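You operate a simulated robot arm through the tools that you are given. There is no shell and no other tool. Be economical: measure what you need, move in short steps, check, and stop when the job is done.

Carry out the task below with a simulated two-armed robot. There is one attempt and no reset: what you move stays moved.

Task
Make the labeller safe: main switch off and locked, air closed and vented.
Fine: close the label valve before venting.

Only the result counts: the job must be done as asked and must still hold three seconds after the hand-in. Knocking over, shifting, dropping, spilling or breaking anything else fails it.

Robot
Two 7-joint arms with fingered hands on one trunk, on a base that drives. Base frame: it is fixed to the floor where the robot stands at the start and does not move with it; the origin is under the middle of the robot, x ahead of it, y to its left, z up. Readings come in mm, degrees, newtons and seconds.
The left shoulder is at the start at [60, 126, 1455], the right one opposite. With the tool pointing down near the work surface each hand reaches from about 100 to 520 mm from the robot's upright axis, wherever it stands, measured 20 degrees to its own side. Places, roughly: blue lock slide [800, 100, 1200]; cabinet door latch [800, 0, 1300]; label left steel knob [900, -500, 800]; label pressure gauge [900, -500, 900]; label right steel knob [900, -600, 800]; label valve knob [900, -400, 900]; label vent button [900, -600, 900]; main switch [800, 0, 1200]; orange valve knob [-1300, -1000, 700]; table valve knob [-100, -700, 800]. Payload 2.5 kg a hand.
The TCP of each hand is the grasp point between the finger pads, 30 mm short of the fingertips. In the tool frame z runs along the fingers and y along their closing line. Largest opening 104 mm; the body of the gripper starts 35 mm behind the TCP. The gripper is a hand of 5 fingers: y runs from the thumb to the fingers, the wrist lies at [-15, -104, -178] in the tool frame.
Orientation is told as [roll, pitch, yaw] about the base's x, y, z axes, in that order, counted from this pose: with the fingers straight down and the wrist toward the robot, the tool's x, y and z point along [0, 1, 0], [1, 0, 0] and [0, 0, -1] of the base frame.

Tools
- The arms move only by the tool step_arm. It takes "left_steps", "right_steps" or both (then of equal length, played together; a hand with none holds still); each is a list of rows, each a list of 2 entries, a list of its own where there are three numbers: the turn, a rotation vector about the tool's x, y, z in degrees, then the shift along the tool's x, y, z in mm. In form: [[[rx, ry, rz], [tx, ty, tz]], ...]. A call has 1 to 20 rows; each row is the pose to reach, as a shift and turn from the pose commanded when the call began, along the tool's axes at that moment. Each row takes 0.2 s and may step no farther than 50 mm and 8.6 degrees from the row before; otherwise, the whole call is refused. Where a pose cannot be reached the arm comes as near as it can. A force on the tool above 40 N (or 10 N above the force at the start of the call, whichever is more), or a blocked arm, ends the call early, and 0.2 s more pass. In this call time passes only in rows, and 0.2 s behind the last. The reply holds the time, the measured pose of the TCP, the force on the tool along the base axes, the opening and the grip force, in the units named above and with some noise, with the torque about the TCP (base axes, N m) and any sound that the robot's microphone picked up.
- Cameras (640 x 400 px; columns grow to the right, rows downward): "scene" is now at [113.9, -33.5, 1671.2]; the picture's right is [-0.35, -0.94, 0.00], its down [-0.56, 0.21, -0.80] and it looks along [0.75, -0.28, -0.59] (base axes); focal length 259 px, centre (320, 200). "left" rides on the left gripper at [-80, -78, -141] in its tool frame; the picture's right is [-0.78, -0.30, 0.56], its down [0.53, -0.78, 0.33] and it looks along [0.33, 0.56, 0.76] (tool axes); focal length 247 px, centre (320, 200). "right" rides on the right gripper at [80, -77, -141] in its tool frame; the picture's right is [-0.78, 0.30, -0.56], its down [-0.53, -0.78, 0.33] and it looks along [-0.34, 0.56, 0.76] (tool axes); focal length 247 px, centre (320, 200). There is no depth. A picture from a camera that has moved, and an enlarged one, comes with that camera's place and axes in the base frame and with its lens. The place of the scene camera against the robot may be out by one fixed shift of up to 18 mm in any direction.
- snapshot(camera): a new picture of that camera. The clock stands still meanwhile.
- slide_trunk(by): slides the trunk up (or, below 0, down) by that many mm; the arms and the scene camera ride with it, the base frame stays. It gives what a move gives, with no picture.
- base_move(legs): drives the robot by 1 to 6 legs, each [ahead, left, turn to the left] in mm, mm and degrees, along the robot's own axes; the way and the turn of a leg run together, so that a leg with both is an arc; at most 1500 mm and 180 degrees a leg. The arms and the cameras ride along, it lands a little off, and it stops where it bumps. It gives what a move gives.
- set_fingers(index, middle, ring, little, thumb_bend, thumb_turn, hand): sets how far each is bent, from 0 (flat) to 1 (curled in); at 0.3 the hand is open as for a grip, at 0.7 the pads meet at the TCP. One left out holds its place. A second passes; each finger stops where it meets its share of the squeeze, and holds until it gets a number again. It is the only way to open and close the hand. It gives what a move gives, with no picture; readings hold the bend of each and the force on index, middle, ring, little, thumb and palm. thumb_turn goes from beside the hand (0) to across from the fingers (1), as for a grip.
- head_to(pan, tilt): turns the head with the scene camera to pan (to the left, within 86 degrees either way) and tilt (down, from -29 to 69), counted from straight ahead of the robot. It gives what a move gives.
- inspect(camera, box): a new picture of the part [left, top, right, bottom] of that camera's present view, enlarged. The clock stands still meanwhile.
- job_done(): hands the job in; it is judged then, once.

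Go step by step. Nothing tells you exact positions but the pictures and the camera data: compare them with the known pose of the tool, close in by small moves and look again before you grip or let go. The budget is 120 turns and 100 pictures, counting those below and the enlarged ones. Unless the task says otherwise, let go and move clear before handing in, and close with one line.

The tools are called after ">>>" as a command line: name --argument value ..., lists and objects as JSON in quotes. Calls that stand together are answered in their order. step_arm: Moves the arms, as the interface text tells. Its arguments: {"type":"object","properties":{"left_steps":{"type":"array","items":{"type":"array"}},"right_steps":{"type":"array","items":{"type":"array"}}},"required":[]} The other tools are called the same way: slide_trunk (by) slides the trunk up or down; set_fingers (index, middle, ring, little, thumb_bend, thumb_turn, hand) moves the fingers one by one; base_move (legs) drives the base; head_to (pan, tilt) turns the head that bears the scene camera; snapshot (camera) takes a picture; inspect (camera, box) takes an enlarged picture of a part of a camera's view; job_done () hands the job in.

At the start:

```text
clock: 0.0
left_tool_pos: [547.4, 61.8, 1340.8]
left_tool_rot: [0.0, 0.0, 0.0]
left_force: [-0.8, 0.4, -0.1]
left_wrist_torque: [-0.01, -0.01, -0.03]
left_width: 103.9
left_finger_force: 0.1
left_shape: jaw
left_bend: [0.3, 0.3, 0.3, 0.3, 0.3, 0.98]
left_finger forces: [0.1, 0.1, 0.0, 0.1, 0.1, 0.1]
right_tool_pos: [352.6, -267.2, 1357.6]
right_tool_rot: [0.0, 0.0, 0.1]
right_force: [-0.6, 0.2, 1.0]
right_wrist_torque: [0.02, 0.01, 0.02]
right_width: 103.5
right_finger_force: 0.1
right_shape: jaw
right_bend: [0.3, 0.3, 0.3, 0.3, 0.3, 0.98]
right_finger forces: [0.1, 0.0, 0.0, 0.0, 0.1, 0.0]
trunk travel left (down, up): [-850.0, 90.0]
robot x, y, heading: [-2.9, -1.9, 0.1]
head pan, tilt: [-20.3, 36.5]
```

scene: 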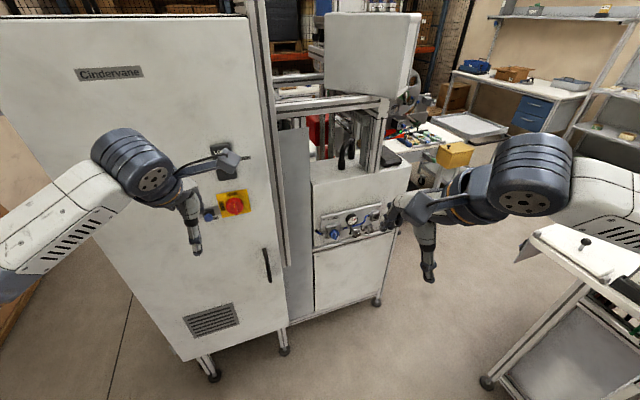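
right: 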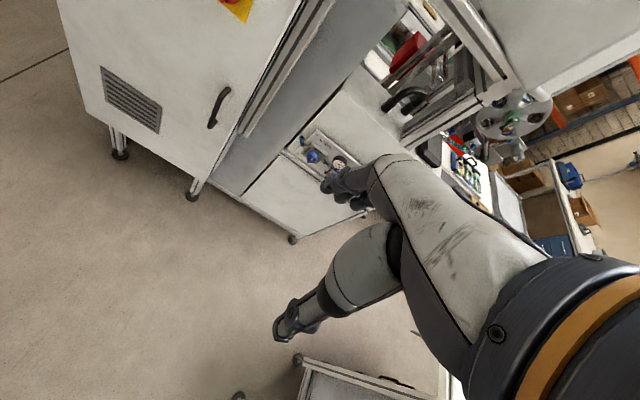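
left: 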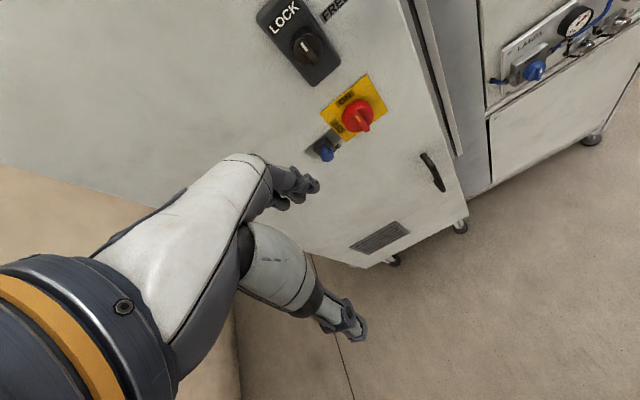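

I see the cabinet with the red main switch, the blue lock slide and the latch, and the label panel to the right. I'll enlarge both areas first.

>>> inspect --camera "left" --box '[240, 0, 400, 170]'

>>> inspect --camera "scene" --box '[300, 190, 420, 265]'

>>> inspect --camera "left" --box '[470, 0, 640, 106]'

```text
2.35 times, centred on (320, 85) of left
camera zoom: at [471.1, -17.6, 1482.1], right [-0.3, -0.78, -0.56], down [-0.78, 0.53, -0.33], along [0.56, 0.33, -0.76], focal length 581 px, centre (320, 471)
```

zoom: 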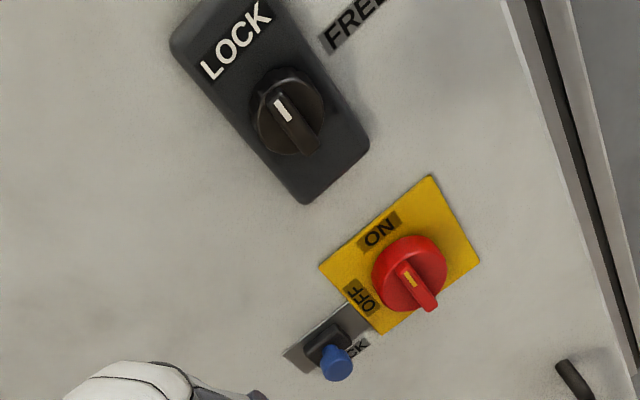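

```text
5.33 times, centred on (360, 228) of scene
camera zoom: at [113.9, -33.5, 1671.2], right [-0.35, -0.94, 0.0], down [-0.56, 0.21, -0.8], along [0.75, -0.28, -0.59], focal length 1381 px, centre (107, 53)
```

zoom: 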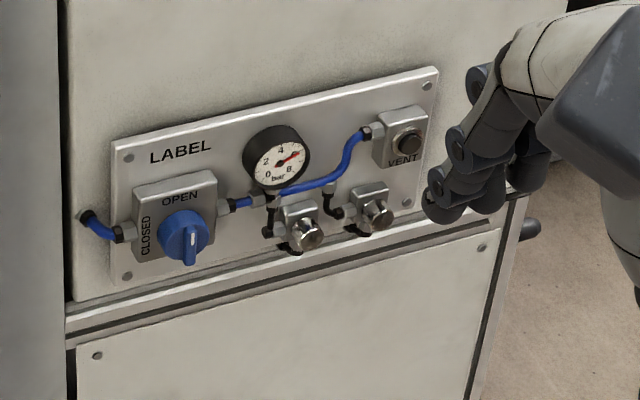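

```text
3.76 times, centred on (555, 53) of left
camera zoom: at [471.1, -17.6, 1482.1], right [-0.3, -0.78, -0.56], down [-0.78, 0.53, -0.33], along [0.56, 0.33, -0.76], focal length 930 px, centre (-565, 753)
```

zoom: 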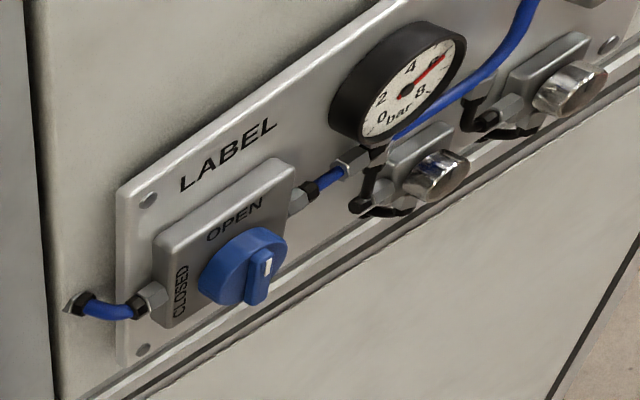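

Switch pointer is at ON (up) with OFF to its left. The valve pointer is at OPEN with CLOSED to its left, so both turn 90° counter-clockwise. I put the switch near [750, -10, 1219]; next I turn the left hand to point forward at a standoff.

>>> step_arm --left_steps '[[[-4.619, 4.619, 4.619], [-4, 0, 8]], [[-9.238, 9.238, 9.238], [-8, 0, 16]], [[-13.856, 13.856, 13.856], [-12, 0, 24]], [[-18.475, 18.475, 18.475], [-16, 0, 32]], [[-23.094, 23.094, 23.094], [-20, 0, 40]], [[-27.713, 27.713, 27.713], [-24, 0, 48]], [[-32.332, 32.332, 32.332], [-28, 0, 56]], [[-36.95, 36.95, 36.95], [-32, 0, 64]], [[-41.569, 41.569, 41.569], [-36, 0, 72]], [[-46.188, 46.188, 46.188], [-40, 0, 80]], [[-50.807, 50.807, 50.807], [-44, 0, 88]], [[-55.426, 55.426, 55.426], [-48, 0, 96]], [[-60.044, 60.044, 60.044], [-52, 0, 104]], [[-64.663, 64.663, 64.663], [-56, 0, 112]], [[-69.282, 69.282, 69.282], [-60, 0, 120]]]'

>>> head_to --pan 0 --tilt 35

>>> snapshot --camera "scene"

>>> snapshot --camera "left"

```text
clock: 3.2
left_tool_pos: [548.4, 2.0, 1221.8]
left_tool_rot: [90.1, 0.1, -90.2]
left_force: [-0.4, 0.9, 0.3]
left_wrist_torque: [0.01, 0.02, -0.01]
left_width: 103.8
left_finger_force: 0.0
left_shape: jaw
left_bend: [0.3, 0.3, 0.3, 0.3, 0.3, 0.98]
left_finger forces: [0.1, 0.1, 0.0, 0.0, 0.1, 0.1]
right_tool_pos: [353.2, -267.9, 1358.4]
right_tool_rot: [0.0, 0.0, 0.1]
right_force: [-0.3, -1.0, -1.0]
right_wrist_torque: [-0.01, 0.03, -0.01]
right_width: 103.7
right_finger_force: 0.2
right_shape: jaw
right_bend: [0.3, 0.3, 0.3, 0.3, 0.3, 0.98]
right_finger forces: [0.0, 0.1, 0.0, 0.0, 0.0, 0.0]
trunk travel left (down, up): [-850.0, 90.0]
robot x, y, heading: [-3.8, 3.6, -0.3]
head pan, tilt: [-20.3, 36.5]
```

```text
clock: 4.0
left_tool_pos: [548.0, 3.2, 1222.1]
left_tool_rot: [90.0, 0.0, -90.0]
left_force: [-0.4, 0.2, 0.4]
left_wrist_torque: [0.0, 0.02, -0.02]
left_width: 103.7
left_finger_force: 0.0
left_shape: jaw
left_bend: [0.3, 0.3, 0.3, 0.3, 0.3, 0.98]
left_finger forces: [0.1, 0.0, 0.0, 0.0, 0.0, 0.1]
right_tool_pos: [353.1, -266.2, 1358.5]
right_tool_rot: [0.0, 0.0, 0.1]
right_force: [-0.8, -0.8, -0.4]
right_wrist_torque: [0.02, 0.01, 0.03]
right_width: 103.7
right_finger_force: 0.1
right_shape: jaw
right_bend: [0.3, 0.3, 0.3, 0.3, 0.3, 0.98]
right_finger forces: [0.0, 0.0, 0.1, 0.1, 0.1, 0.0]
trunk travel left (down, up): [-850.0, 90.0]
robot x, y, heading: [1.7, 2.6, -0.2]
head pan, tilt: [0.0, 35.0]
```

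```text
93 pictures are left
camera scene: at [120.2, -3.3, 1673.5], right [0.0, -1.0, 0.0], down [-0.57, 0.0, -0.82], along [0.82, 0.0, -0.57], focal length 259 px, centre (320, 200)
```

scene: 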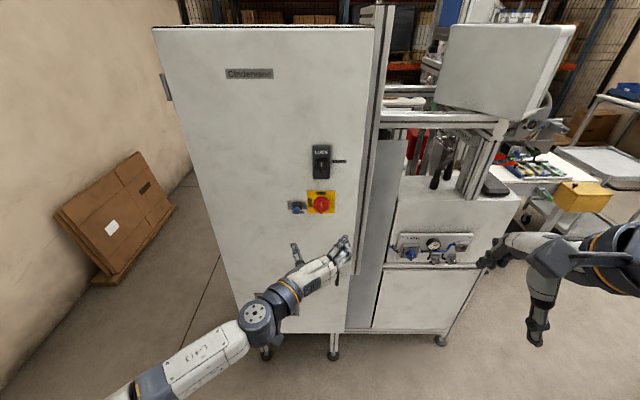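

```text
92 pictures are left
camera left: at [408.2, 79.7, 1142.0], right [0.56, 0.3, -0.78], down [0.33, 0.78, 0.53], along [0.76, -0.56, 0.33], focal length 247 px, centre (320, 200)
```

left: 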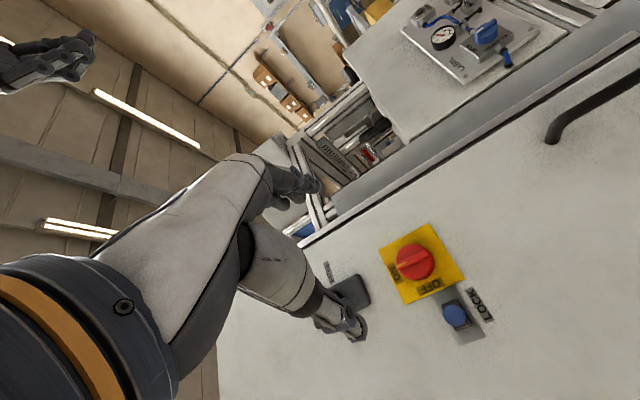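

The hand points forward as intended. I now take the switch to be near [772, -6, 1200] and the lock slide near [760, 69, 1187]. I'll look closer at both.

>>> inspect --camera "left" --box '[370, 210, 510, 350]'

>>> inspect --camera "scene" --box '[280, 180, 350, 224]'

>>> inspect --camera "scene" --box '[230, 220, 390, 320]'

```text
2.86 times, centred on (440, 280) of left
camera zoom: at [408.2, 79.7, 1142.0], right [0.56, 0.3, -0.78], down [0.33, 0.78, 0.53], along [0.76, -0.56, 0.33], focal length 706 px, centre (-23, -29)
```

zoom: 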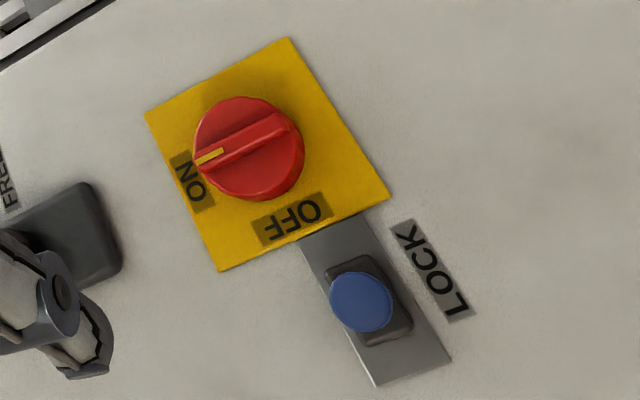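

```text
9.09 times, centred on (315, 202) of scene
camera zoom: at [120.2, -3.3, 1673.5], right [0.0, -1.0, 0.0], down [-0.57, 0.0, -0.82], along [0.82, 0.0, -0.57], focal length 2355 px, centre (366, 182)
```

zoom: 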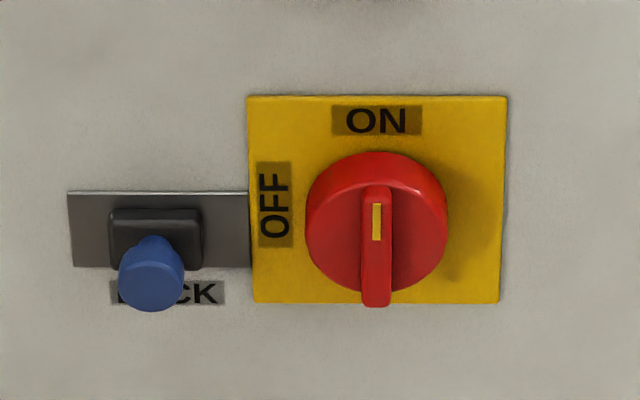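

```text
4.00 times, centred on (310, 270) of scene
camera zoom: at [120.2, -3.3, 1673.5], right [0.0, -1.0, 0.0], down [-0.57, 0.0, -0.82], along [0.82, 0.0, -0.57], focal length 1036 px, centre (360, -80)
```

zoom: 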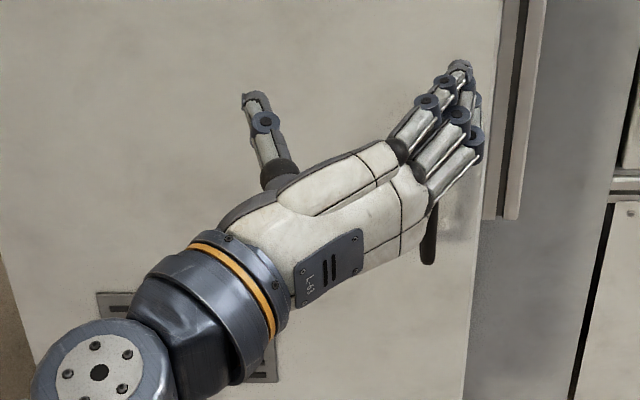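

The red bar handle is vertical, its front centre around [758, -6, 1197], with the mounting plate at x≈792. I'll drive 150 mm closer so the arm has reach, then look again.

>>> base_move --legs '[[140, 0, 0]]'

>>> snapshot --camera "left"

>>> snapshot --camera "scene"

```text
clock: 5.4
left_tool_pos: [687.5, 1.3, 1222.0]
left_tool_rot: [90.0, 0.0, -90.2]
left_force: [1.0, 0.3, -0.1]
left_wrist_torque: [0.01, 0.01, -0.03]
left_width: 103.8
left_finger_force: 0.1
left_shape: jaw
left_bend: [0.3, 0.3, 0.3, 0.3, 0.3, 0.98]
left_finger forces: [0.0, 0.1, 0.0, 0.0, 0.0, 0.1]
right_tool_pos: [492.2, -269.5, 1359.1]
right_tool_rot: [-0.1, 0.1, -0.1]
right_force: [0.6, -0.5, 0.4]
right_wrist_torque: [-0.01, 0.0, 0.02]
right_width: 103.7
right_finger_force: 0.1
right_shape: jaw
right_bend: [0.3, 0.3, 0.3, 0.3, 0.3, 0.98]
right_finger forces: [0.0, 0.1, 0.0, 0.0, 0.1, 0.0]
trunk travel left (down, up): [-850.0, 90.0]
robot x, y, heading: [141.8, -1.1, -0.1]
head pan, tilt: [0.0, 35.0]
```

```text
88 pictures are left
camera left: at [548.5, 78.4, 1141.8], right [0.56, 0.29, -0.78], down [0.33, 0.78, 0.53], along [0.76, -0.56, 0.33], focal length 247 px, centre (320, 200)
```

left: 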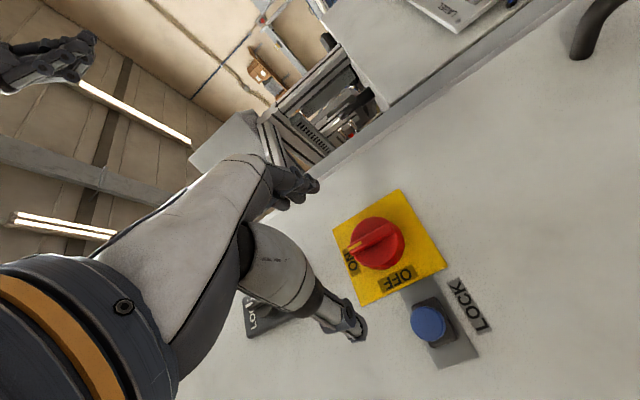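

```text
87 pictures are left
camera scene: at [260.3, -3.8, 1673.4], right [0.0, -1.0, 0.0], down [-0.57, 0.0, -0.82], along [0.82, 0.0, -0.57], focal length 259 px, centre (320, 200)
```

scene: 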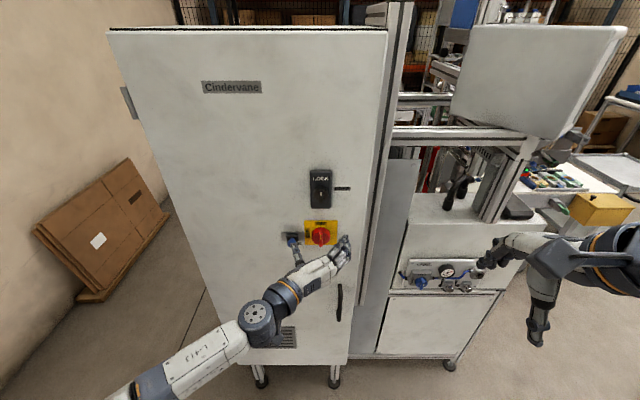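

I'll enlarge the left view to get the bar's position against the finger tips.

>>> inspect --camera "left" --box '[230, 140, 490, 370]'

>>> inspect --camera "scene" --box '[270, 210, 370, 280]'

```text
1.74 times, centred on (360, 255) of left
camera zoom: at [548.5, 78.4, 1141.8], right [0.56, 0.29, -0.78], down [0.33, 0.78, 0.53], along [0.76, -0.56, 0.33], focal length 430 px, centre (250, 104)
```

zoom: 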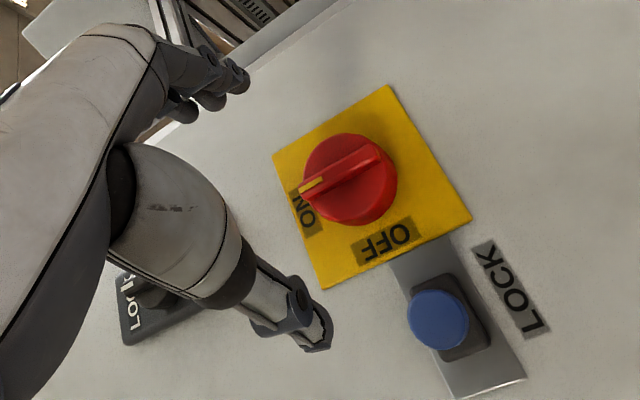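

```text
5.71 times, centred on (320, 245) of scene
camera zoom: at [260.3, -3.8, 1673.4], right [0.0, -1.0, 0.0], down [-0.57, 0.0, -0.82], along [0.82, 0.0, -0.57], focal length 1480 px, centre (320, -57)
```

zoom: 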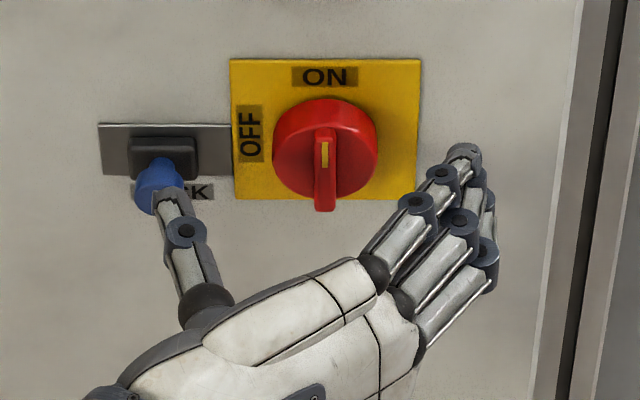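

I'll narrow the hand to about half so the thumb clears the blue post, then check the shape.

>>> set_fingers --hand "left" --index 0.52 --middle 0.52 --ring 0.52 --little 0.52 --thumb_bend 0.52

>>> inspect --camera "left" --box '[230, 140, 490, 370]'

>>> inspect --camera "scene" --box '[270, 210, 370, 280]'

```text
clock: 6.4
left_tool_pos: [687.9, 0.9, 1220.8]
left_tool_rot: [90.0, 0.0, -90.2]
left_force: [0.0, 1.2, -0.2]
left_wrist_torque: [-0.01, 0.0, 0.01]
left_width: 47.4
left_finger_force: 0.0
left_shape: fingers
left_bend: [0.52, 0.52, 0.52, 0.52, 0.52, 0.98]
left_finger forces: [0.0, 0.1, 0.0, 0.0, 0.0, 0.0]
right_tool_pos: [491.3, -269.0, 1359.5]
right_tool_rot: [0.1, 0.1, -0.2]
right_force: [-0.8, 0.4, -0.9]
right_wrist_torque: [-0.02, 0.01, 0.01]
right_width: 103.9
right_finger_force: 0.1
right_shape: jaw
right_bend: [0.3, 0.3, 0.3, 0.3, 0.3, 0.98]
right_finger forces: [0.1, 0.0, 0.0, 0.0, 0.1, 0.0]
trunk travel left (down, up): [-850.0, 90.0]
robot x, y, heading: [141.2, -0.2, -0.3]
head pan, tilt: [0.0, 35.0]
```

```text
1.74 times, centred on (360, 255) of left
camera zoom: at [548.4, 78.4, 1141.8], right [0.56, 0.29, -0.78], down [0.33, 0.78, 0.53], along [0.76, -0.56, 0.33], focal length 430 px, centre (250, 104)
```

zoom: 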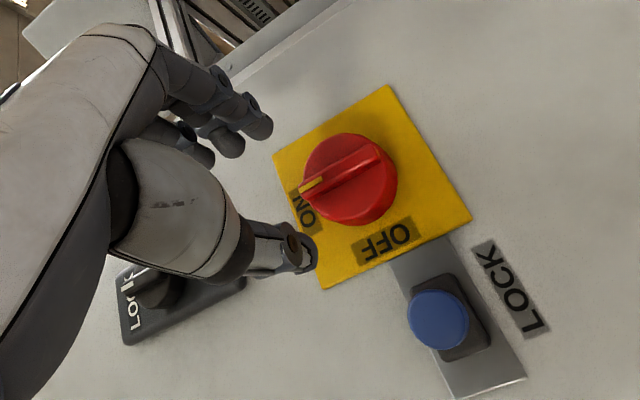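

```text
5.71 times, centred on (320, 245) of scene
camera zoom: at [260.2, -3.8, 1673.4], right [0.0, -1.0, 0.0], down [-0.57, 0.0, -0.82], along [0.82, 0.0, -0.57], focal length 1480 px, centre (320, -57)
```

zoom: 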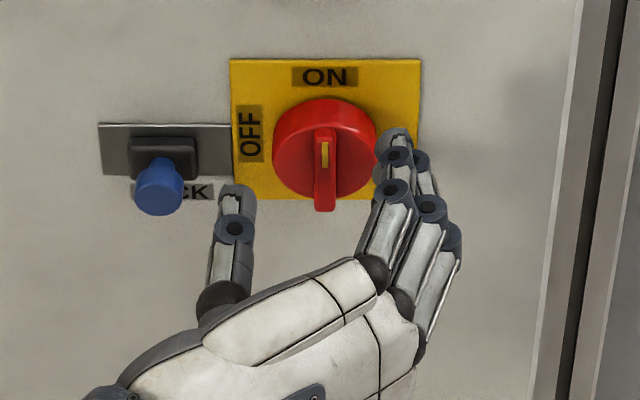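

Tips sit about 30 mm ahead of the TCP and now clear the post. I'll align to y≈-6, z≈1197 and advance to x≈730, then look.

>>> step_arm --left_steps '[[[0, 0, 0], [-12, 3.5, 0]], [[0, 0, 0], [-24, 7, 0]], [[0, 0, 0], [-24, 7, 20]], [[0, 0, 0], [-24, 7, 40]]]'

>>> inspect --camera "left" --box '[230, 140, 490, 370]'

>>> inspect --camera "scene" --box '[270, 210, 370, 280]'

```text
clock: 7.4
left_tool_pos: [727.7, -5.9, 1198.0]
left_tool_rot: [90.0, 0.0, -90.2]
left_force: [0.6, -0.4, -0.2]
left_wrist_torque: [0.02, 0.02, 0.03]
left_width: 47.4
left_finger_force: 0.3
left_shape: fingers
left_bend: [0.52, 0.52, 0.52, 0.52, 0.52, 0.98]
left_finger forces: [0.0, 0.1, 0.0, 0.1, 0.2, 0.0]
right_tool_pos: [492.6, -267.3, 1358.1]
right_tool_rot: [0.0, 0.0, -0.2]
right_force: [0.1, -0.3, -0.6]
right_wrist_torque: [0.01, 0.0, 0.0]
right_width: 103.7
right_finger_force: 0.0
right_shape: jaw
right_bend: [0.3, 0.3, 0.3, 0.3, 0.3, 0.98]
right_finger forces: [0.0, 0.0, 0.1, 0.1, 0.1, 0.0]
trunk travel left (down, up): [-850.0, 90.0]
robot x, y, heading: [139.7, 0.6, -0.1]
head pan, tilt: [0.0, 35.0]
```

```text
1.74 times, centred on (360, 255) of left
camera zoom: at [588.3, 72.0, 1117.7], right [0.56, 0.29, -0.78], down [0.33, 0.78, 0.54], along [0.76, -0.56, 0.33], focal length 430 px, centre (250, 104)
```

zoom: 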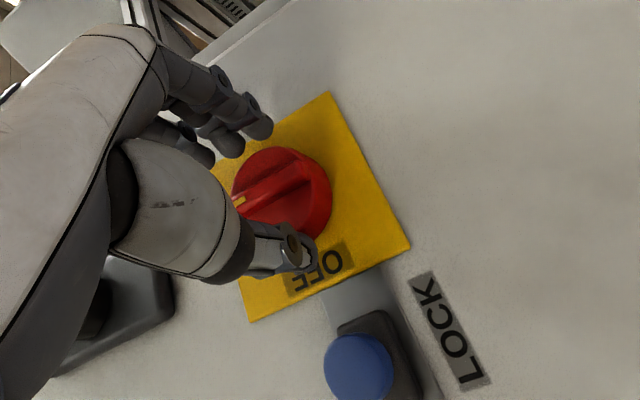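

```text
5.71 times, centred on (320, 245) of scene
camera zoom: at [260.2, -3.9, 1673.4], right [0.0, -1.0, 0.0], down [-0.57, 0.0, -0.82], along [0.82, 0.0, -0.57], focal length 1480 px, centre (320, -57)
```

zoom: 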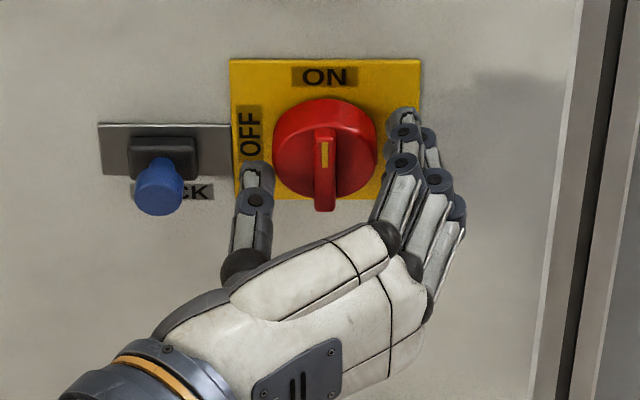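

The hand is centred on the bar. I'll narrow it to about 25 mm so the tips stay in front of the disc, then advance in small steps until light contact.

>>> set_fingers --hand "left" --index 0.6 --middle 0.6 --ring 0.6 --little 0.6 --thumb_bend 0.6

>>> step_arm --left_steps '[[[0, 0, 0], [0, 0, 5]], [[0, 0, 0], [0, 0, 10]], [[0, 0, 0], [0, 0, 14]]]'

>>> inspect --camera "left" --box '[230, 140, 490, 370]'

>>> inspect --camera "scene" --box '[270, 210, 370, 280]'

```text
clock: 8.4
left_tool_pos: [727.0, -6.1, 1199.1]
left_tool_rot: [90.0, -0.1, -90.2]
left_force: [-1.5, -1.1, -0.7]
left_wrist_torque: [0.0, 0.03, -0.02]
left_width: 39.7
left_finger_force: 4.7
left_shape: fingers
left_bend: [0.56, 0.57, 0.6, 0.6, 0.55, 0.97]
left_finger forces: [2.4, 2.6, 0.1, 0.0, 4.0, 0.1]
right_tool_pos: [491.1, -268.6, 1358.0]
right_tool_rot: [0.0, 0.0, 0.0]
right_force: [-0.9, 0.1, 0.1]
right_wrist_torque: [-0.01, 0.0, 0.0]
right_width: 103.4
right_finger_force: 0.1
right_shape: jaw
right_bend: [0.3, 0.3, 0.3, 0.3, 0.3, 0.98]
right_finger forces: [0.0, 0.0, 0.1, 0.0, 0.0, 0.0]
trunk travel left (down, up): [-850.0, 90.0]
robot x, y, heading: [142.3, 0.9, -0.2]
head pan, tilt: [0.0, 35.0]
```

```text
clock: 9.2
left_tool_pos: [739.1, -6.9, 1198.2]
left_tool_rot: [90.0, 0.0, -90.2]
left_force: [-9.2, -1.3, -2.3]
left_wrist_torque: [0.02, 0.05, -0.05]
left_width: 41.2
left_finger_force: 6.5
left_shape: fingers
left_bend: [0.56, 0.57, 0.6, 0.6, 0.55, 0.96]
left_finger forces: [3.7, 3.7, 0.0, 0.0, 5.8, 0.1]
right_tool_pos: [489.6, -268.6, 1358.1]
right_tool_rot: [0.0, 0.0, -0.1]
right_force: [-0.4, 0.0, 0.5]
right_wrist_torque: [-0.01, 0.01, 0.0]
right_width: 103.8
right_finger_force: 0.1
right_shape: jaw
right_bend: [0.3, 0.3, 0.3, 0.3, 0.3, 0.98]
right_finger forces: [0.1, 0.0, 0.0, 0.0, 0.0, 0.0]
trunk travel left (down, up): [-850.0, 90.0]
robot x, y, heading: [141.4, -0.5, -0.2]
head pan, tilt: [0.0, 35.0]
```

```text
1.74 times, centred on (360, 255) of left
camera zoom: at [600.7, 71.5, 1118.5], right [0.56, 0.29, -0.78], down [0.34, 0.78, 0.53], along [0.76, -0.56, 0.33], focal length 430 px, centre (250, 104)
```

zoom: 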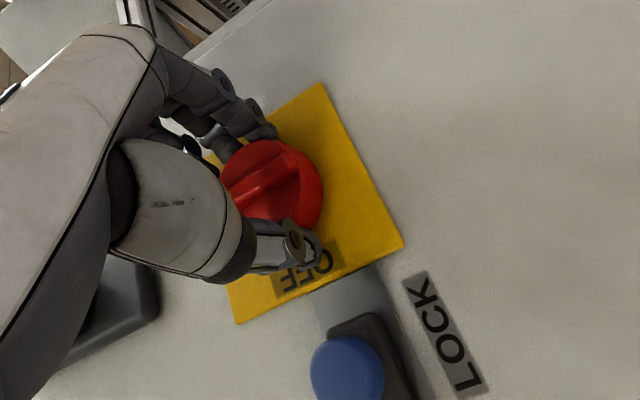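

```text
5.71 times, centred on (320, 245) of scene
camera zoom: at [258.0, -4.0, 1673.6], right [0.0, -1.0, 0.0], down [-0.57, 0.0, -0.82], along [0.82, 0.0, -0.57], focal length 1480 px, centre (320, -57)
```

zoom: 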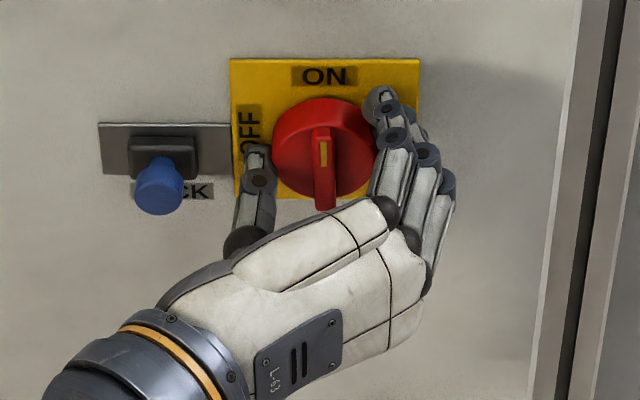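

The tips are pressing the disc's sides, not the bar, so the disc stands further out than I thought. I'll open a little, back off to x≈716 and close on the bar alone.

>>> set_fingers --hand "left" --index 0.5 --middle 0.5 --ring 0.5 --little 0.5 --thumb_bend 0.5

>>> step_arm --left_steps '[[[0, 0, 0], [0, 0, -12]], [[0, 0, 0], [0, 0, -25]]]'

>>> set_fingers --hand "left" --index 0.62 --middle 0.62 --ring 0.62 --little 0.62 --thumb_bend 0.62

>>> inspect --camera "left" --box '[230, 140, 490, 370]'

>>> inspect --camera "scene" --box '[270, 210, 370, 280]'

```text
clock: 10.2
left_tool_pos: [741.7, -6.8, 1199.1]
left_tool_rot: [90.0, 0.0, -90.2]
left_force: [-0.5, 0.4, -0.2]
left_wrist_torque: [0.0, 0.0, 0.02]
left_width: 51.6
left_finger_force: 0.0
left_shape: fingers
left_bend: [0.5, 0.5, 0.5, 0.5, 0.5, 0.97]
left_finger forces: [0.1, 0.1, 0.0, 0.1, 0.0, 0.0]
right_tool_pos: [491.6, -268.1, 1358.8]
right_tool_rot: [-0.1, 0.0, -0.1]
right_force: [0.6, -0.4, 0.5]
right_wrist_torque: [0.0, 0.02, 0.03]
right_width: 103.7
right_finger_force: 0.0
right_shape: jaw
right_bend: [0.3, 0.3, 0.3, 0.3, 0.3, 0.98]
right_finger forces: [0.1, 0.0, 0.0, 0.1, 0.1, 0.1]
trunk travel left (down, up): [-850.0, 90.0]
robot x, y, heading: [139.9, -0.1, -0.1]
head pan, tilt: [0.0, 35.0]
```

```text
clock: 10.8
left_tool_pos: [716.6, -7.7, 1196.9]
left_tool_rot: [90.0, 0.0, -90.1]
left_force: [-0.4, 0.4, 0.1]
left_wrist_torque: [0.0, -0.02, 0.01]
left_width: 51.9
left_finger_force: 0.1
left_shape: fingers
left_bend: [0.5, 0.5, 0.5, 0.5, 0.5, 0.97]
left_finger forces: [0.0, 0.1, 0.0, 0.0, 0.1, 0.0]
right_tool_pos: [492.4, -266.9, 1358.0]
right_tool_rot: [0.0, 0.0, -0.1]
right_force: [-0.1, -0.2, 0.3]
right_wrist_torque: [0.01, 0.01, 0.01]
right_width: 104.1
right_finger_force: 0.0
right_shape: jaw
right_bend: [0.3, 0.3, 0.3, 0.3, 0.3, 0.98]
right_finger forces: [0.0, 0.0, 0.0, 0.1, 0.0, 0.0]
trunk travel left (down, up): [-850.0, 90.0]
robot x, y, heading: [142.3, -5.1, -0.4]
head pan, tilt: [0.0, 35.0]
```

```text
clock: 11.8
left_tool_pos: [716.7, -6.9, 1198.0]
left_tool_rot: [90.0, 0.0, -90.1]
left_force: [-0.2, 0.2, 0.3]
left_wrist_torque: [0.0, 0.0, 0.01]
left_width: 21.8
left_finger_force: 0.0
left_shape: fingers
left_bend: [0.62, 0.62, 0.62, 0.62, 0.62, 0.97]
left_finger forces: [0.0, 0.0, 0.0, 0.0, 0.0, 0.0]
right_tool_pos: [491.7, -269.5, 1358.0]
right_tool_rot: [0.0, 0.0, 0.0]
right_force: [0.2, 0.4, 0.0]
right_wrist_torque: [0.04, -0.02, 0.01]
right_width: 103.7
right_finger_force: 0.0
right_shape: jaw
right_bend: [0.3, 0.3, 0.3, 0.3, 0.3, 0.98]
right_finger forces: [0.0, 0.1, 0.1, 0.0, 0.0, 0.0]
trunk travel left (down, up): [-850.0, 90.0]
robot x, y, heading: [141.7, -1.7, -0.1]
head pan, tilt: [0.0, 35.0]
```

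```text
1.74 times, centred on (360, 255) of left
camera zoom: at [577.3, 70.8, 1117.4], right [0.56, 0.29, -0.78], down [0.33, 0.78, 0.53], along [0.76, -0.56, 0.33], focal length 430 px, centre (250, 104)
```

zoom: 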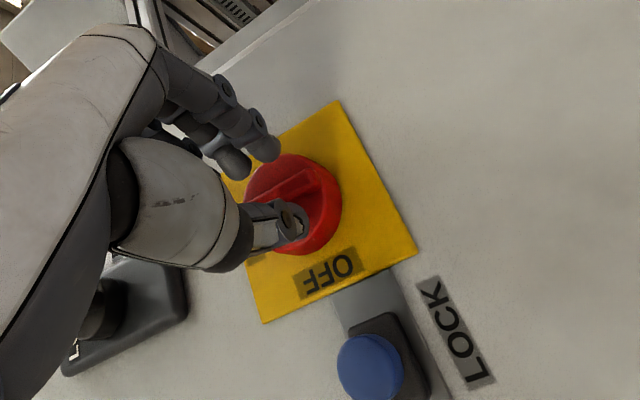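

```text
5.71 times, centred on (320, 245) of scene
camera zoom: at [260.0, -3.8, 1673.5], right [0.0, -1.0, 0.0], down [-0.57, 0.0, -0.82], along [0.82, 0.0, -0.57], focal length 1480 px, centre (320, -57)
```

zoom: 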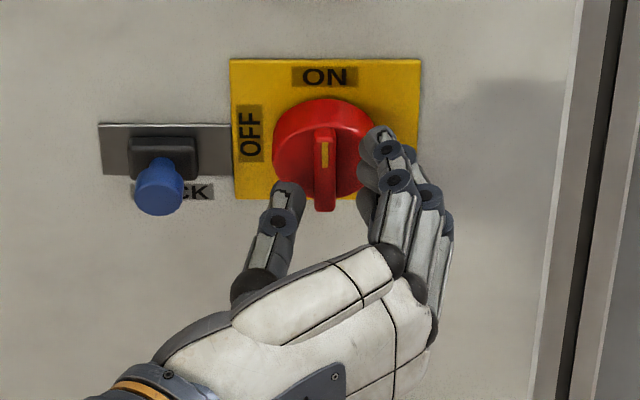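

Now the fingers are at 22 mm with no contact, straddling the bar. I'll creep forward until the tips meet the disc face.

>>> step_arm --left_steps '[[[0, 0, 0], [0, 0, 3]], [[0, 0, 0], [0, 0, 6]], [[0, 0, 0], [0, 0, 9]], [[0, 0, 0], [0, 0, 12]]]'

>>> inspect --camera "scene" --box '[270, 210, 370, 280]'

```text
clock: 12.8
left_tool_pos: [723.9, -8.7, 1197.1]
left_tool_rot: [89.9, -0.1, -90.4]
left_force: [-20.7, 1.2, 0.4]
left_wrist_torque: [0.02, 0.08, 0.36]
left_width: 21.8
left_finger_force: 9.3
left_shape: fingers
left_bend: [0.62, 0.62, 0.62, 0.62, 0.62, 0.97]
left_finger forces: [0.1, 4.0, 0.1, 0.0, 15.3, 0.1]
right_tool_pos: [488.2, -268.5, 1359.6]
right_tool_rot: [-0.1, -0.3, -0.1]
right_force: [-0.4, 0.4, 0.6]
right_wrist_torque: [0.01, -0.01, -0.01]
right_width: 103.5
right_finger_force: 0.1
right_shape: jaw
right_bend: [0.3, 0.3, 0.3, 0.3, 0.3, 0.98]
right_finger forces: [0.0, 0.0, 0.1, 0.1, 0.0, 0.0]
trunk travel left (down, up): [-850.0, 90.0]
robot x, y, heading: [138.8, -0.3, 0.0]
head pan, tilt: [0.0, 35.0]
```

```text
5.71 times, centred on (320, 245) of scene
camera zoom: at [255.9, -3.5, 1673.8], right [0.0, -1.0, 0.0], down [-0.57, 0.0, -0.82], along [0.82, 0.0, -0.57], focal length 1480 px, centre (320, -57)
```

zoom: 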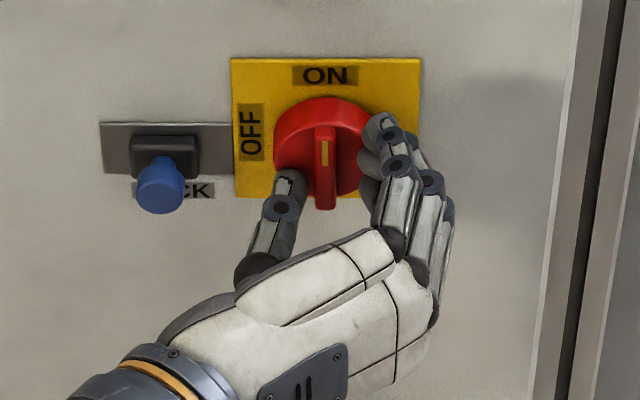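

Thumb and middle tips are touching the disc face at x≈724. I'll ease back 6 mm of command and squeeze the bar.

>>> step_arm --left_steps '[[[0, 0, 0], [0, 0, -7]]]'

>>> set_fingers --hand "left" --index 0.75 --middle 0.75 --ring 0.75 --little 0.75 --thumb_bend 0.75

>>> inspect --camera "scene" --box '[270, 210, 370, 280]'

>>> inspect --camera "left" --box '[230, 140, 490, 370]'

```text
clock: 13.2
left_tool_pos: [722.6, -4.4, 1198.7]
left_tool_rot: [90.2, 0.0, -90.0]
left_force: [-0.2, -0.3, 0.7]
left_wrist_torque: [0.02, -0.01, -0.02]
left_width: 21.1
left_finger_force: 0.1
left_shape: fingers
left_bend: [0.62, 0.62, 0.62, 0.62, 0.62, 0.97]
left_finger forces: [0.0, 0.0, 0.1, 0.0, 0.0, 0.1]
right_tool_pos: [492.8, -268.3, 1359.1]
right_tool_rot: [0.0, -0.1, -0.1]
right_force: [0.8, -0.3, -0.4]
right_wrist_torque: [0.02, 0.01, -0.03]
right_width: 103.8
right_finger_force: 0.0
right_shape: jaw
right_bend: [0.3, 0.3, 0.3, 0.3, 0.3, 0.98]
right_finger forces: [0.0, 0.0, 0.1, 0.0, 0.0, 0.0]
trunk travel left (down, up): [-850.0, 90.0]
robot x, y, heading: [137.9, 2.6, -0.2]
head pan, tilt: [0.0, 35.0]
```

```text
clock: 14.2
left_tool_pos: [720.9, -4.8, 1197.6]
left_tool_rot: [90.0, 0.0, -90.0]
left_force: [1.4, 2.8, 2.4]
left_wrist_torque: [0.0, -0.07, 0.07]
left_width: 0.4
left_finger_force: 5.8
left_shape: fingers
left_bend: [0.74, 0.75, 0.75, 0.75, 0.69, 0.97]
left_finger forces: [5.2, 0.0, 0.0, 0.0, 6.6, 0.1]
right_tool_pos: [491.1, -268.8, 1358.9]
right_tool_rot: [-0.2, 0.0, -0.1]
right_force: [0.5, -0.4, -0.4]
right_wrist_torque: [0.01, 0.0, -0.02]
right_width: 103.8
right_finger_force: 0.1
right_shape: jaw
right_bend: [0.3, 0.3, 0.3, 0.3, 0.3, 0.98]
right_finger forces: [0.1, 0.0, 0.0, 0.0, 0.1, 0.0]
trunk travel left (down, up): [-850.0, 90.0]
robot x, y, heading: [140.9, -3.1, -0.3]
head pan, tilt: [0.0, 35.0]
```

```text
5.71 times, centred on (320, 245) of scene
camera zoom: at [259.7, -3.1, 1673.5], right [0.0, -1.0, 0.0], down [-0.57, 0.0, -0.82], along [0.82, 0.0, -0.57], focal length 1480 px, centre (320, -57)
```

zoom: 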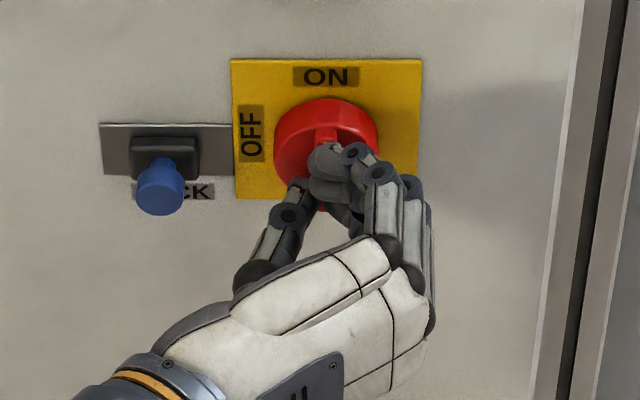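

```text
1.74 times, centred on (360, 255) of left
camera zoom: at [581.7, 71.9, 1117.6], right [0.56, 0.29, -0.78], down [0.33, 0.78, 0.53], along [0.76, -0.56, 0.33], focal length 430 px, centre (250, 104)
```

zoom: 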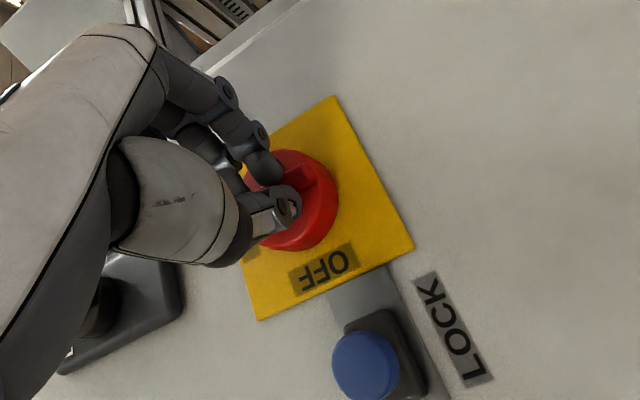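

It's unclear whether the tips hold the bar or only each other. A small trial turn of -24° about the tool axis will tell.

>>> step_arm --left_steps '[[[0, 0, -6], [0, 0, 0]], [[0, 0, -12], [0, 0, 0]], [[0, 0, -18], [0, 0, 0]], [[0, 0, -24], [0, 0, 0]]]'

>>> inspect --camera "scene" --box '[270, 210, 370, 280]'

>>> inspect --camera "left" --box '[230, 140, 490, 370]'

```text
clock: 15.2
left_tool_pos: [721.9, -6.1, 1197.7]
left_tool_rot: [90.1, -24.1, -90.2]
left_force: [-1.3, 3.9, 1.3]
left_wrist_torque: [0.04, -0.05, 0.14]
left_width: 0.4
left_finger_force: 6.0
left_shape: fingers
left_bend: [0.74, 0.75, 0.75, 0.75, 0.69, 0.98]
left_finger forces: [5.1, 0.0, 0.0, 0.0, 7.1, 0.0]
right_tool_pos: [491.6, -268.4, 1358.2]
right_tool_rot: [-0.1, 0.1, -0.1]
right_force: [-0.3, -0.6, 0.3]
right_wrist_torque: [0.0, 0.03, -0.01]
right_width: 103.8
right_finger_force: 0.0
right_shape: jaw
right_bend: [0.3, 0.3, 0.3, 0.3, 0.3, 0.98]
right_finger forces: [0.0, 0.1, 0.0, 0.0, 0.1, 0.1]
trunk travel left (down, up): [-850.0, 90.0]
robot x, y, heading: [140.1, 0.9, -0.5]
head pan, tilt: [0.0, 35.0]
```

```text
5.71 times, centred on (320, 245) of scene
camera zoom: at [259.6, -3.2, 1673.5], right [0.0, -1.0, 0.0], down [-0.57, 0.0, -0.82], along [0.82, 0.0, -0.57], focal length 1480 px, centre (320, -57)
```

zoom: 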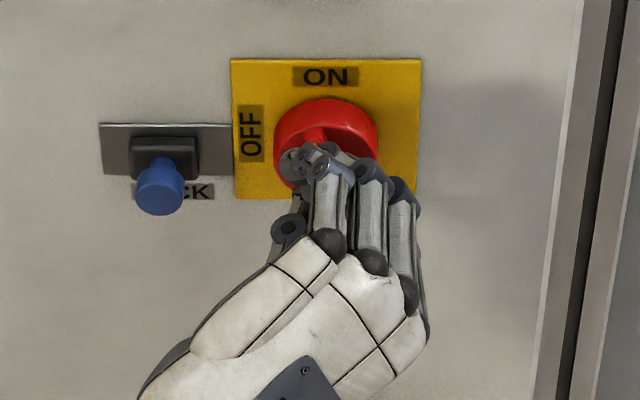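

```text
1.74 times, centred on (360, 255) of left
camera zoom: at [581.6, 32.3, 1092.7], right [0.56, -0.05, -0.83], down [0.33, 0.93, 0.17], along [0.76, -0.37, 0.53], focal length 430 px, centre (250, 104)
```

zoom: 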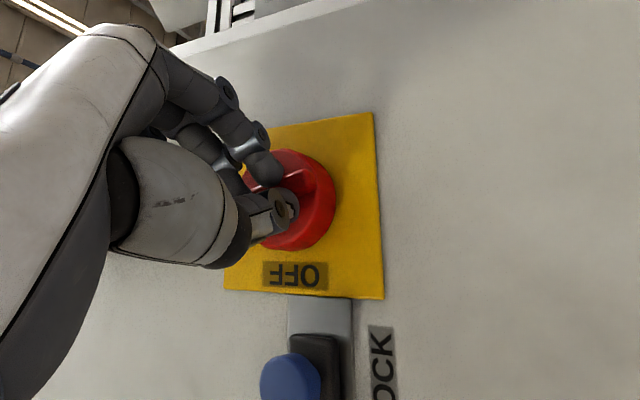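

The bar turned with the hand. I continue the turn to about 92° in total.

>>> step_arm --left_steps '[[[0, 0, -7.5], [0, 0, 0]], [[0, 0, -15], [0, 0, 0]], [[0, 0, -22.5], [0, 0, 0]], [[0, 0, -30], [0, 0, 0]], [[0, 0, -37.5], [0, 0, 0]], [[0, 0, -45], [0, 0, 0]], [[0, 0, -52.5], [0, 0, 0]], [[0, 0, -60], [0, 0, 0]], [[0, 0, -68], [0, 0, 0]]]'

>>> inspect --camera "scene" --box '[270, 210, 370, 280]'

>>> inspect --camera "left" --box '[230, 140, 490, 370]'

```text
clock: 17.4
left_tool_pos: [729.2, 35.1, 1187.3]
left_tool_rot: [92.4, -87.8, -90.0]
left_force: [-0.5, -0.8, -0.2]
left_wrist_torque: [0.0, 0.02, 0.01]
left_width: 0.0
left_finger_force: 0.0
left_shape: fingers
left_bend: [0.74, 0.75, 0.75, 0.75, 0.73, 0.97]
left_finger forces: [0.1, 0.1, 0.0, 0.0, 0.0, 0.0]
right_tool_pos: [491.4, -268.9, 1358.0]
right_tool_rot: [0.0, -0.1, 0.1]
right_force: [0.0, -0.1, 0.3]
right_wrist_torque: [0.01, -0.03, 0.0]
right_width: 103.6
right_finger_force: 0.1
right_shape: jaw
right_bend: [0.3, 0.3, 0.3, 0.3, 0.3, 0.98]
right_finger forces: [0.0, 0.0, 0.1, 0.0, 0.0, 0.0]
trunk travel left (down, up): [-850.0, 90.0]
robot x, y, heading: [138.3, 2.2, 0.1]
head pan, tilt: [0.0, 35.0]
stopped in row 9 (left hand): the arm was blocked; the commanded pose is now the measured one
```

```text
5.71 times, centred on (320, 245) of scene
camera zoom: at [257.6, -4.4, 1673.6], right [0.0, -1.0, 0.0], down [-0.57, 0.0, -0.82], along [0.82, 0.0, -0.57], focal length 1480 px, centre (320, -57)
```

zoom: 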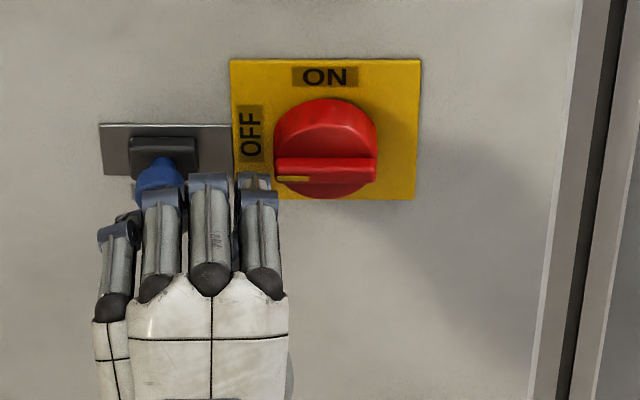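

```text
1.74 times, centred on (360, 255) of left
camera zoom: at [592.2, -47.5, 1106.1], right [0.59, -0.74, -0.32], down [0.31, 0.58, -0.76], along [0.75, 0.35, 0.57], focal length 430 px, centre (250, 104)
```

zoom: 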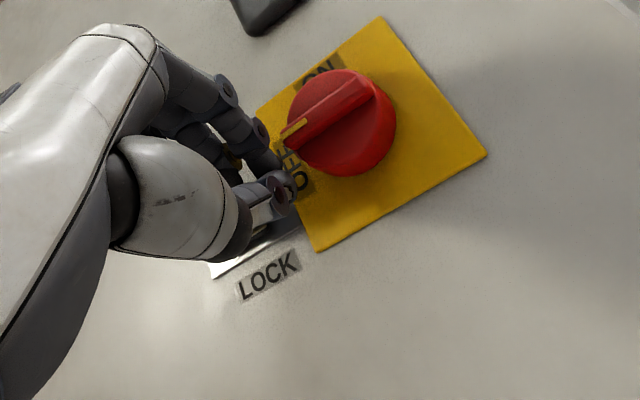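

The switch is at OFF. The hand slid left near the blue post, so I back straight out.

>>> step_arm --left_steps '[[[0, 0, 0], [0, 0, -20]], [[0, 0, 0], [0, 0, -50]], [[0, 0, 0], [0, 0, -90]]]'

>>> inspect --camera "scene" --box '[270, 210, 370, 280]'

```text
clock: 18.2
left_tool_pos: [706.3, 73.2, 1283.5]
left_tool_rot: [150.6, -74.3, -145.9]
left_force: [-0.8, -0.5, 0.1]
left_wrist_torque: [0.0, -0.02, 0.03]
left_width: 0.0
left_finger_force: 0.0
left_shape: fingers
left_bend: [0.74, 0.75, 0.75, 0.75, 0.73, 0.97]
left_finger forces: [0.1, 0.1, 0.0, 0.0, 0.0, 0.0]
right_tool_pos: [492.4, -267.7, 1358.3]
right_tool_rot: [0.1, 0.0, -0.1]
right_force: [-0.1, 0.3, -0.9]
right_wrist_torque: [0.04, 0.0, 0.0]
right_width: 103.4
right_finger_force: 0.0
right_shape: jaw
right_bend: [0.3, 0.3, 0.3, 0.3, 0.3, 0.98]
right_finger forces: [0.0, 0.0, 0.1, 0.1, 0.0, 0.0]
trunk travel left (down, up): [-850.0, 90.0]
robot x, y, heading: [140.3, 5.2, -0.2]
head pan, tilt: [0.0, 35.0]
stopped in row 3 (left hand): the arm was blocked; the commanded pose is now the measured one
```

```text
5.71 times, centred on (320, 245) of scene
camera zoom: at [260.9, -3.9, 1673.5], right [0.0, -1.0, 0.0], down [-0.57, 0.0, -0.82], along [0.82, 0.0, -0.57], focal length 1480 px, centre (320, -57)
```

zoom: 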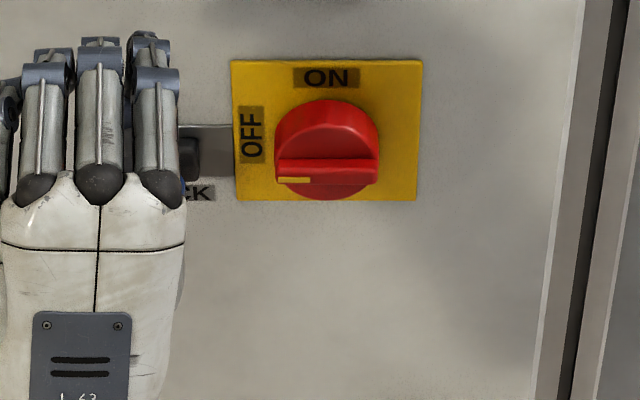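

The switch reads OFF and the hand has moved up-left, still pointing forward. I'll look at the whole picture before moving to the lock slide.

>>> snapshot --camera "scene"

>>> snapshot --camera "left"

```text
68 pictures are left
camera scene: at [260.9, -3.9, 1673.5], right [0.0, -1.0, 0.0], down [-0.57, 0.0, -0.82], along [0.82, 0.0, -0.57], focal length 259 px, centre (320, 200)
```

scene: 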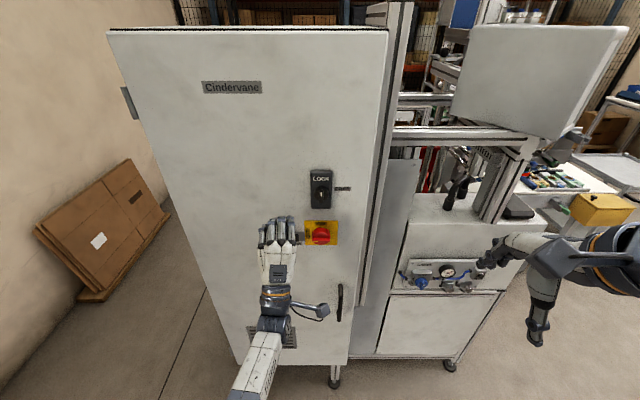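

```text
67 pictures are left
camera left: at [596.0, -1.9, 1164.4], right [0.68, -0.68, -0.26], down [0.44, 0.67, -0.6], along [0.58, 0.29, 0.76], focal length 247 px, centre (320, 200)
```

left: 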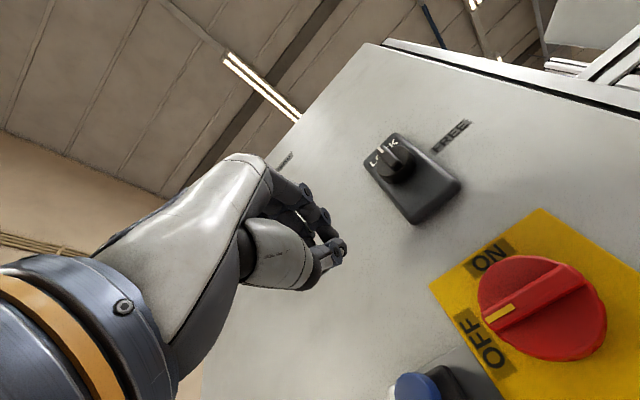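

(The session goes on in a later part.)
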